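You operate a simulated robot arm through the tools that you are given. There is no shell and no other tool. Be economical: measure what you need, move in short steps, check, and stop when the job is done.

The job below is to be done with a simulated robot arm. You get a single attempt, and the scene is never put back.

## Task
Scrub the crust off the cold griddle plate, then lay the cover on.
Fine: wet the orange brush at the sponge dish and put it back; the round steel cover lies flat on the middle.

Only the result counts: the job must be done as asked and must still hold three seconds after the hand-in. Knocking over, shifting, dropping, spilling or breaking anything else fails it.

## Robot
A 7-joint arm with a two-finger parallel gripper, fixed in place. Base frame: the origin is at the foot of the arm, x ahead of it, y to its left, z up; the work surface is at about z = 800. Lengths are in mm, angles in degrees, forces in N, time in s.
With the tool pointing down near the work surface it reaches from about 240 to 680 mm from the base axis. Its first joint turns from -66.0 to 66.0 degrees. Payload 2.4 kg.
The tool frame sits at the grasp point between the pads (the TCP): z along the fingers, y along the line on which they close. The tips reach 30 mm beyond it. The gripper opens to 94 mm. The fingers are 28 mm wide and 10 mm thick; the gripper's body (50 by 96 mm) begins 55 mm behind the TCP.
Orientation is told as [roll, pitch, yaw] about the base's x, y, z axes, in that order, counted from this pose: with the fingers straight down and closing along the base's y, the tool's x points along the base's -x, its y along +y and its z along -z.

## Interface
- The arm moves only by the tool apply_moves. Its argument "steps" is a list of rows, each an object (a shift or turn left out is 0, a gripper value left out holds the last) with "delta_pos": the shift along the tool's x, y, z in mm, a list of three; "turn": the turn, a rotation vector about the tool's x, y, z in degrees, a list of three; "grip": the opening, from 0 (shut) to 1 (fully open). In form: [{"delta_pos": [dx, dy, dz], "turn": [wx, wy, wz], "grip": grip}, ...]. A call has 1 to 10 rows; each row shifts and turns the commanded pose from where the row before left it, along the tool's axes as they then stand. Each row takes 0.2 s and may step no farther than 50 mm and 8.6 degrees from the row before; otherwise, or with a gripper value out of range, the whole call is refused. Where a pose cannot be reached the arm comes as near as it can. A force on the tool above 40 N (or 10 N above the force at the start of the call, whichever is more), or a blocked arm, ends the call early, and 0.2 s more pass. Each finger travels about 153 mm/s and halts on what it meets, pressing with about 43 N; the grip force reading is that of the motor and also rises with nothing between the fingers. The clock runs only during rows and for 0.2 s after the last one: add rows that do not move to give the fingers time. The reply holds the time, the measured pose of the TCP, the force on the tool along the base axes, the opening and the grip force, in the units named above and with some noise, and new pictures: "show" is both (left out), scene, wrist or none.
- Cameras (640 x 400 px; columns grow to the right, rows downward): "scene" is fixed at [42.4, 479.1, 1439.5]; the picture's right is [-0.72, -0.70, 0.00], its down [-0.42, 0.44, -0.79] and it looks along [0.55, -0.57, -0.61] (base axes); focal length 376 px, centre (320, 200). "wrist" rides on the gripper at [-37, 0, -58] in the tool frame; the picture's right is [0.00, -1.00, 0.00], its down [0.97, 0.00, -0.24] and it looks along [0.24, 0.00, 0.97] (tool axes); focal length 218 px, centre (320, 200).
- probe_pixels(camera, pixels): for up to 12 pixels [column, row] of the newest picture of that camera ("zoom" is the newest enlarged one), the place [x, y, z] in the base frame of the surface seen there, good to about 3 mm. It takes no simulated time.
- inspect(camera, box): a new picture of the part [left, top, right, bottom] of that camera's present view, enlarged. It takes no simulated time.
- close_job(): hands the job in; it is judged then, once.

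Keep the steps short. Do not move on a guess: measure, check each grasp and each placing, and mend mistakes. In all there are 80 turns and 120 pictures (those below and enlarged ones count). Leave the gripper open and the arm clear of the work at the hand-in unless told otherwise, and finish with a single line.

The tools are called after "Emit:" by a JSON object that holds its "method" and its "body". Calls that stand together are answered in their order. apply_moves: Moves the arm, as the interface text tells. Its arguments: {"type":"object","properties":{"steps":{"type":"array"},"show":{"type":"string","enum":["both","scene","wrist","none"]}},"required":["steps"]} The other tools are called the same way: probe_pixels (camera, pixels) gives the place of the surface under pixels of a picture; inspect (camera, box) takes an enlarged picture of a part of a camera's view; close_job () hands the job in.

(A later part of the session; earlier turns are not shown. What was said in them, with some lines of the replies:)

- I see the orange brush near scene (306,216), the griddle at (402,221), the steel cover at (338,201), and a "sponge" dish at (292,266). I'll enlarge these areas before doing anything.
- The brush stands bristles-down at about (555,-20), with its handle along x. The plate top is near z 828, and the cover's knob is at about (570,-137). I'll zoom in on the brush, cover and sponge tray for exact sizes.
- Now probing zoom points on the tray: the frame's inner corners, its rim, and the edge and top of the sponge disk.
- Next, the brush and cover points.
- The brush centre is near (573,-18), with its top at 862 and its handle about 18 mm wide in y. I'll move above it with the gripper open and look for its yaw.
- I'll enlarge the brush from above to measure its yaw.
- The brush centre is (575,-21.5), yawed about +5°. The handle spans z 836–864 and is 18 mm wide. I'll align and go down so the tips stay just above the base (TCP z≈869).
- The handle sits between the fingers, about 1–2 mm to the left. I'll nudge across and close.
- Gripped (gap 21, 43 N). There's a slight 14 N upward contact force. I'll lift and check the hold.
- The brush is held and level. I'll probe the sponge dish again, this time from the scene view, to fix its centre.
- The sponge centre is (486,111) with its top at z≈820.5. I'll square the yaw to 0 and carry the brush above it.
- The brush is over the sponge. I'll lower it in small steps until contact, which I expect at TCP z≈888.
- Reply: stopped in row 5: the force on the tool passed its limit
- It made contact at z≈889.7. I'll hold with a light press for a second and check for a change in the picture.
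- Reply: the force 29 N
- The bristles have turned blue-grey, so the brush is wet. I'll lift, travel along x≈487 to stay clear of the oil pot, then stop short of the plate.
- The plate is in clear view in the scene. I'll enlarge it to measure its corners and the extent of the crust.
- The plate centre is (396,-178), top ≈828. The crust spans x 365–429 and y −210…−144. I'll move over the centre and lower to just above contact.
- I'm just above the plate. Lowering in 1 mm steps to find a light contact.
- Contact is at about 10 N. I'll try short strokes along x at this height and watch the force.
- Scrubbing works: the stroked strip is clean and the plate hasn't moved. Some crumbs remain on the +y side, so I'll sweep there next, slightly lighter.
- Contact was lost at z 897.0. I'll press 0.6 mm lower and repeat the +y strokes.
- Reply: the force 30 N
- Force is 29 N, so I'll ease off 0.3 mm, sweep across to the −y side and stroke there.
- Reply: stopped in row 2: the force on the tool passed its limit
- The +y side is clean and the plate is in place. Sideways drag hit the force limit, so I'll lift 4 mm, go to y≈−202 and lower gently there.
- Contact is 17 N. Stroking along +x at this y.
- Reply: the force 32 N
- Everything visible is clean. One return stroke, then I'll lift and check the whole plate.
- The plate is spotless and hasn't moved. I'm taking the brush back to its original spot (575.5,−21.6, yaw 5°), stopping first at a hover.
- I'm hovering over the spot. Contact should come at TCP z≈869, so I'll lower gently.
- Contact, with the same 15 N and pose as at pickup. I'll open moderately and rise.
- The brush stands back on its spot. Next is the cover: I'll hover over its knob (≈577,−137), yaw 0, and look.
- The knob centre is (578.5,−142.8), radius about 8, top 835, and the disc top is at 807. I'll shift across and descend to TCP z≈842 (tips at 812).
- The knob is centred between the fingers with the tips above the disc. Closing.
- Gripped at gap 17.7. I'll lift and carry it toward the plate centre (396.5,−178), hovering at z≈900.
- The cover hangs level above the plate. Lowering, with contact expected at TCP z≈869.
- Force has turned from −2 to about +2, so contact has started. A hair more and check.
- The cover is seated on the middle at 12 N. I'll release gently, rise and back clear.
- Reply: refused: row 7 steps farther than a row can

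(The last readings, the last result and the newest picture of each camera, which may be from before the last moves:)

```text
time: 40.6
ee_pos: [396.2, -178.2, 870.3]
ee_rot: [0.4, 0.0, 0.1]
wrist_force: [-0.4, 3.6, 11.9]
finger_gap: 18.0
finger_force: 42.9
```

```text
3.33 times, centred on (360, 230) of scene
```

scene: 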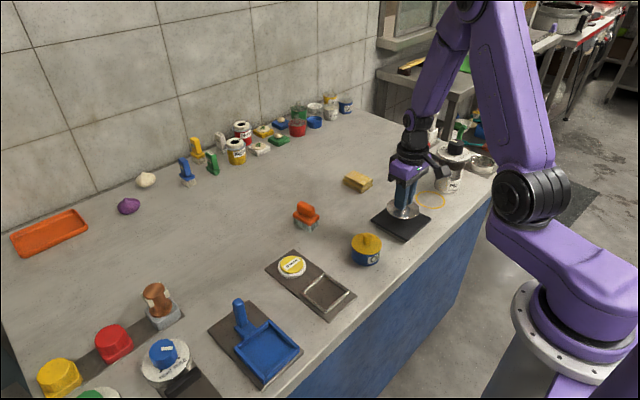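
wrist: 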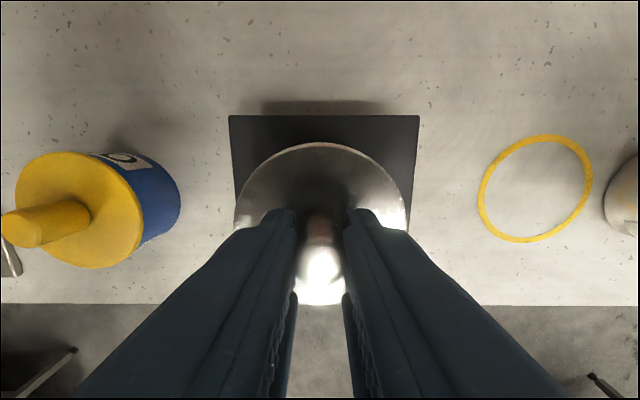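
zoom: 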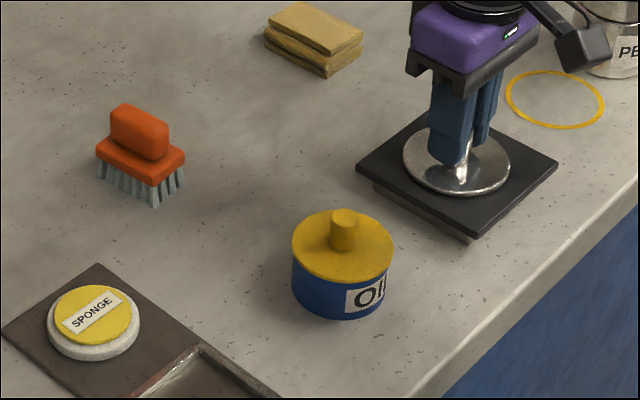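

That was refused because one row was too long. Repeating with shorter rows.

Emit:
{"method": "apply_moves", "body": {"steps": [{"grip": 0.3}, {"grip": 0.6}, {}, {"delta_pos": [0, 0, -30]}, {"delta_pos": [0, 0, -45]}, {"delta_pos": [0, 0, -45]}, {"delta_pos": [-30, 0, -35], "grip": 1}, {"delta_pos": [-40, 0, -20]}, {}, {}], "show": "both"}}

Emit:
{"method": "inspect", "body": {"camera": "scene", "box": [362, 192, 442, 247]}}

Emit:
{"method": "probe_pixels", "body": {"camera": "zoom", "pixels": [[97, 197], [277, 70], [530, 195], [359, 350]]}}

```text
time: 42.8
ee_pos: [465.7, -179.8, 1043.7]
ee_rot: [0.3, 0.1, 0.1]
wrist_force: [0.2, -0.8, 0.1]
finger_gap: 93.8
finger_force: 0.1
```

scene: 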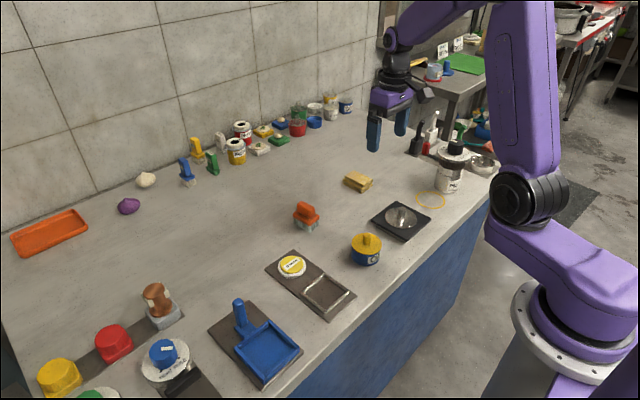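
wrist: 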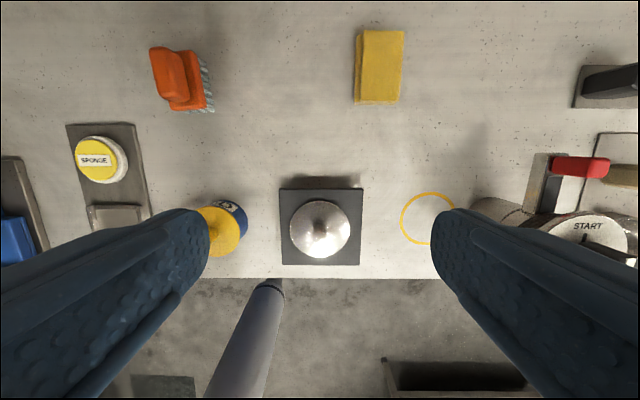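

```text
7.27 times, centred on (402, 220) of scene
```

zoom: 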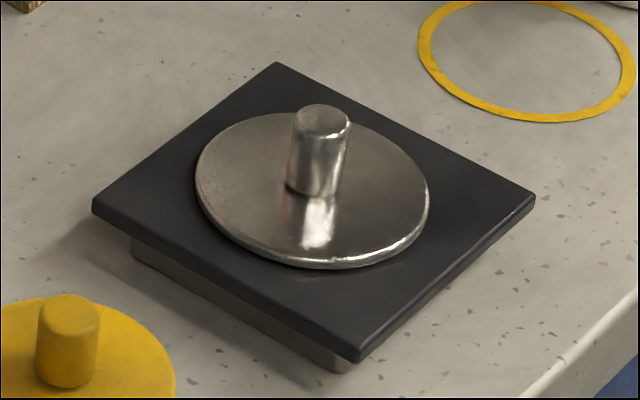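

```text
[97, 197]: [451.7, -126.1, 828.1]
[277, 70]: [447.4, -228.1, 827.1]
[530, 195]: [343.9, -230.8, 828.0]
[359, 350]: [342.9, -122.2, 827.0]
```

The cover lies flat in the middle of a clean, unmoved plate. The brush is back on its spot, the gripper is open and the arm is clear. Handing in.

Emit:
{"method": "close_job", "body": {}}

```text
The job is handed in.
```

I wetted the orange brush at the sponge dish, scrubbed the griddle plate clean, put the brush back where it stood, and laid the steel cover flat on the middle of the plate.
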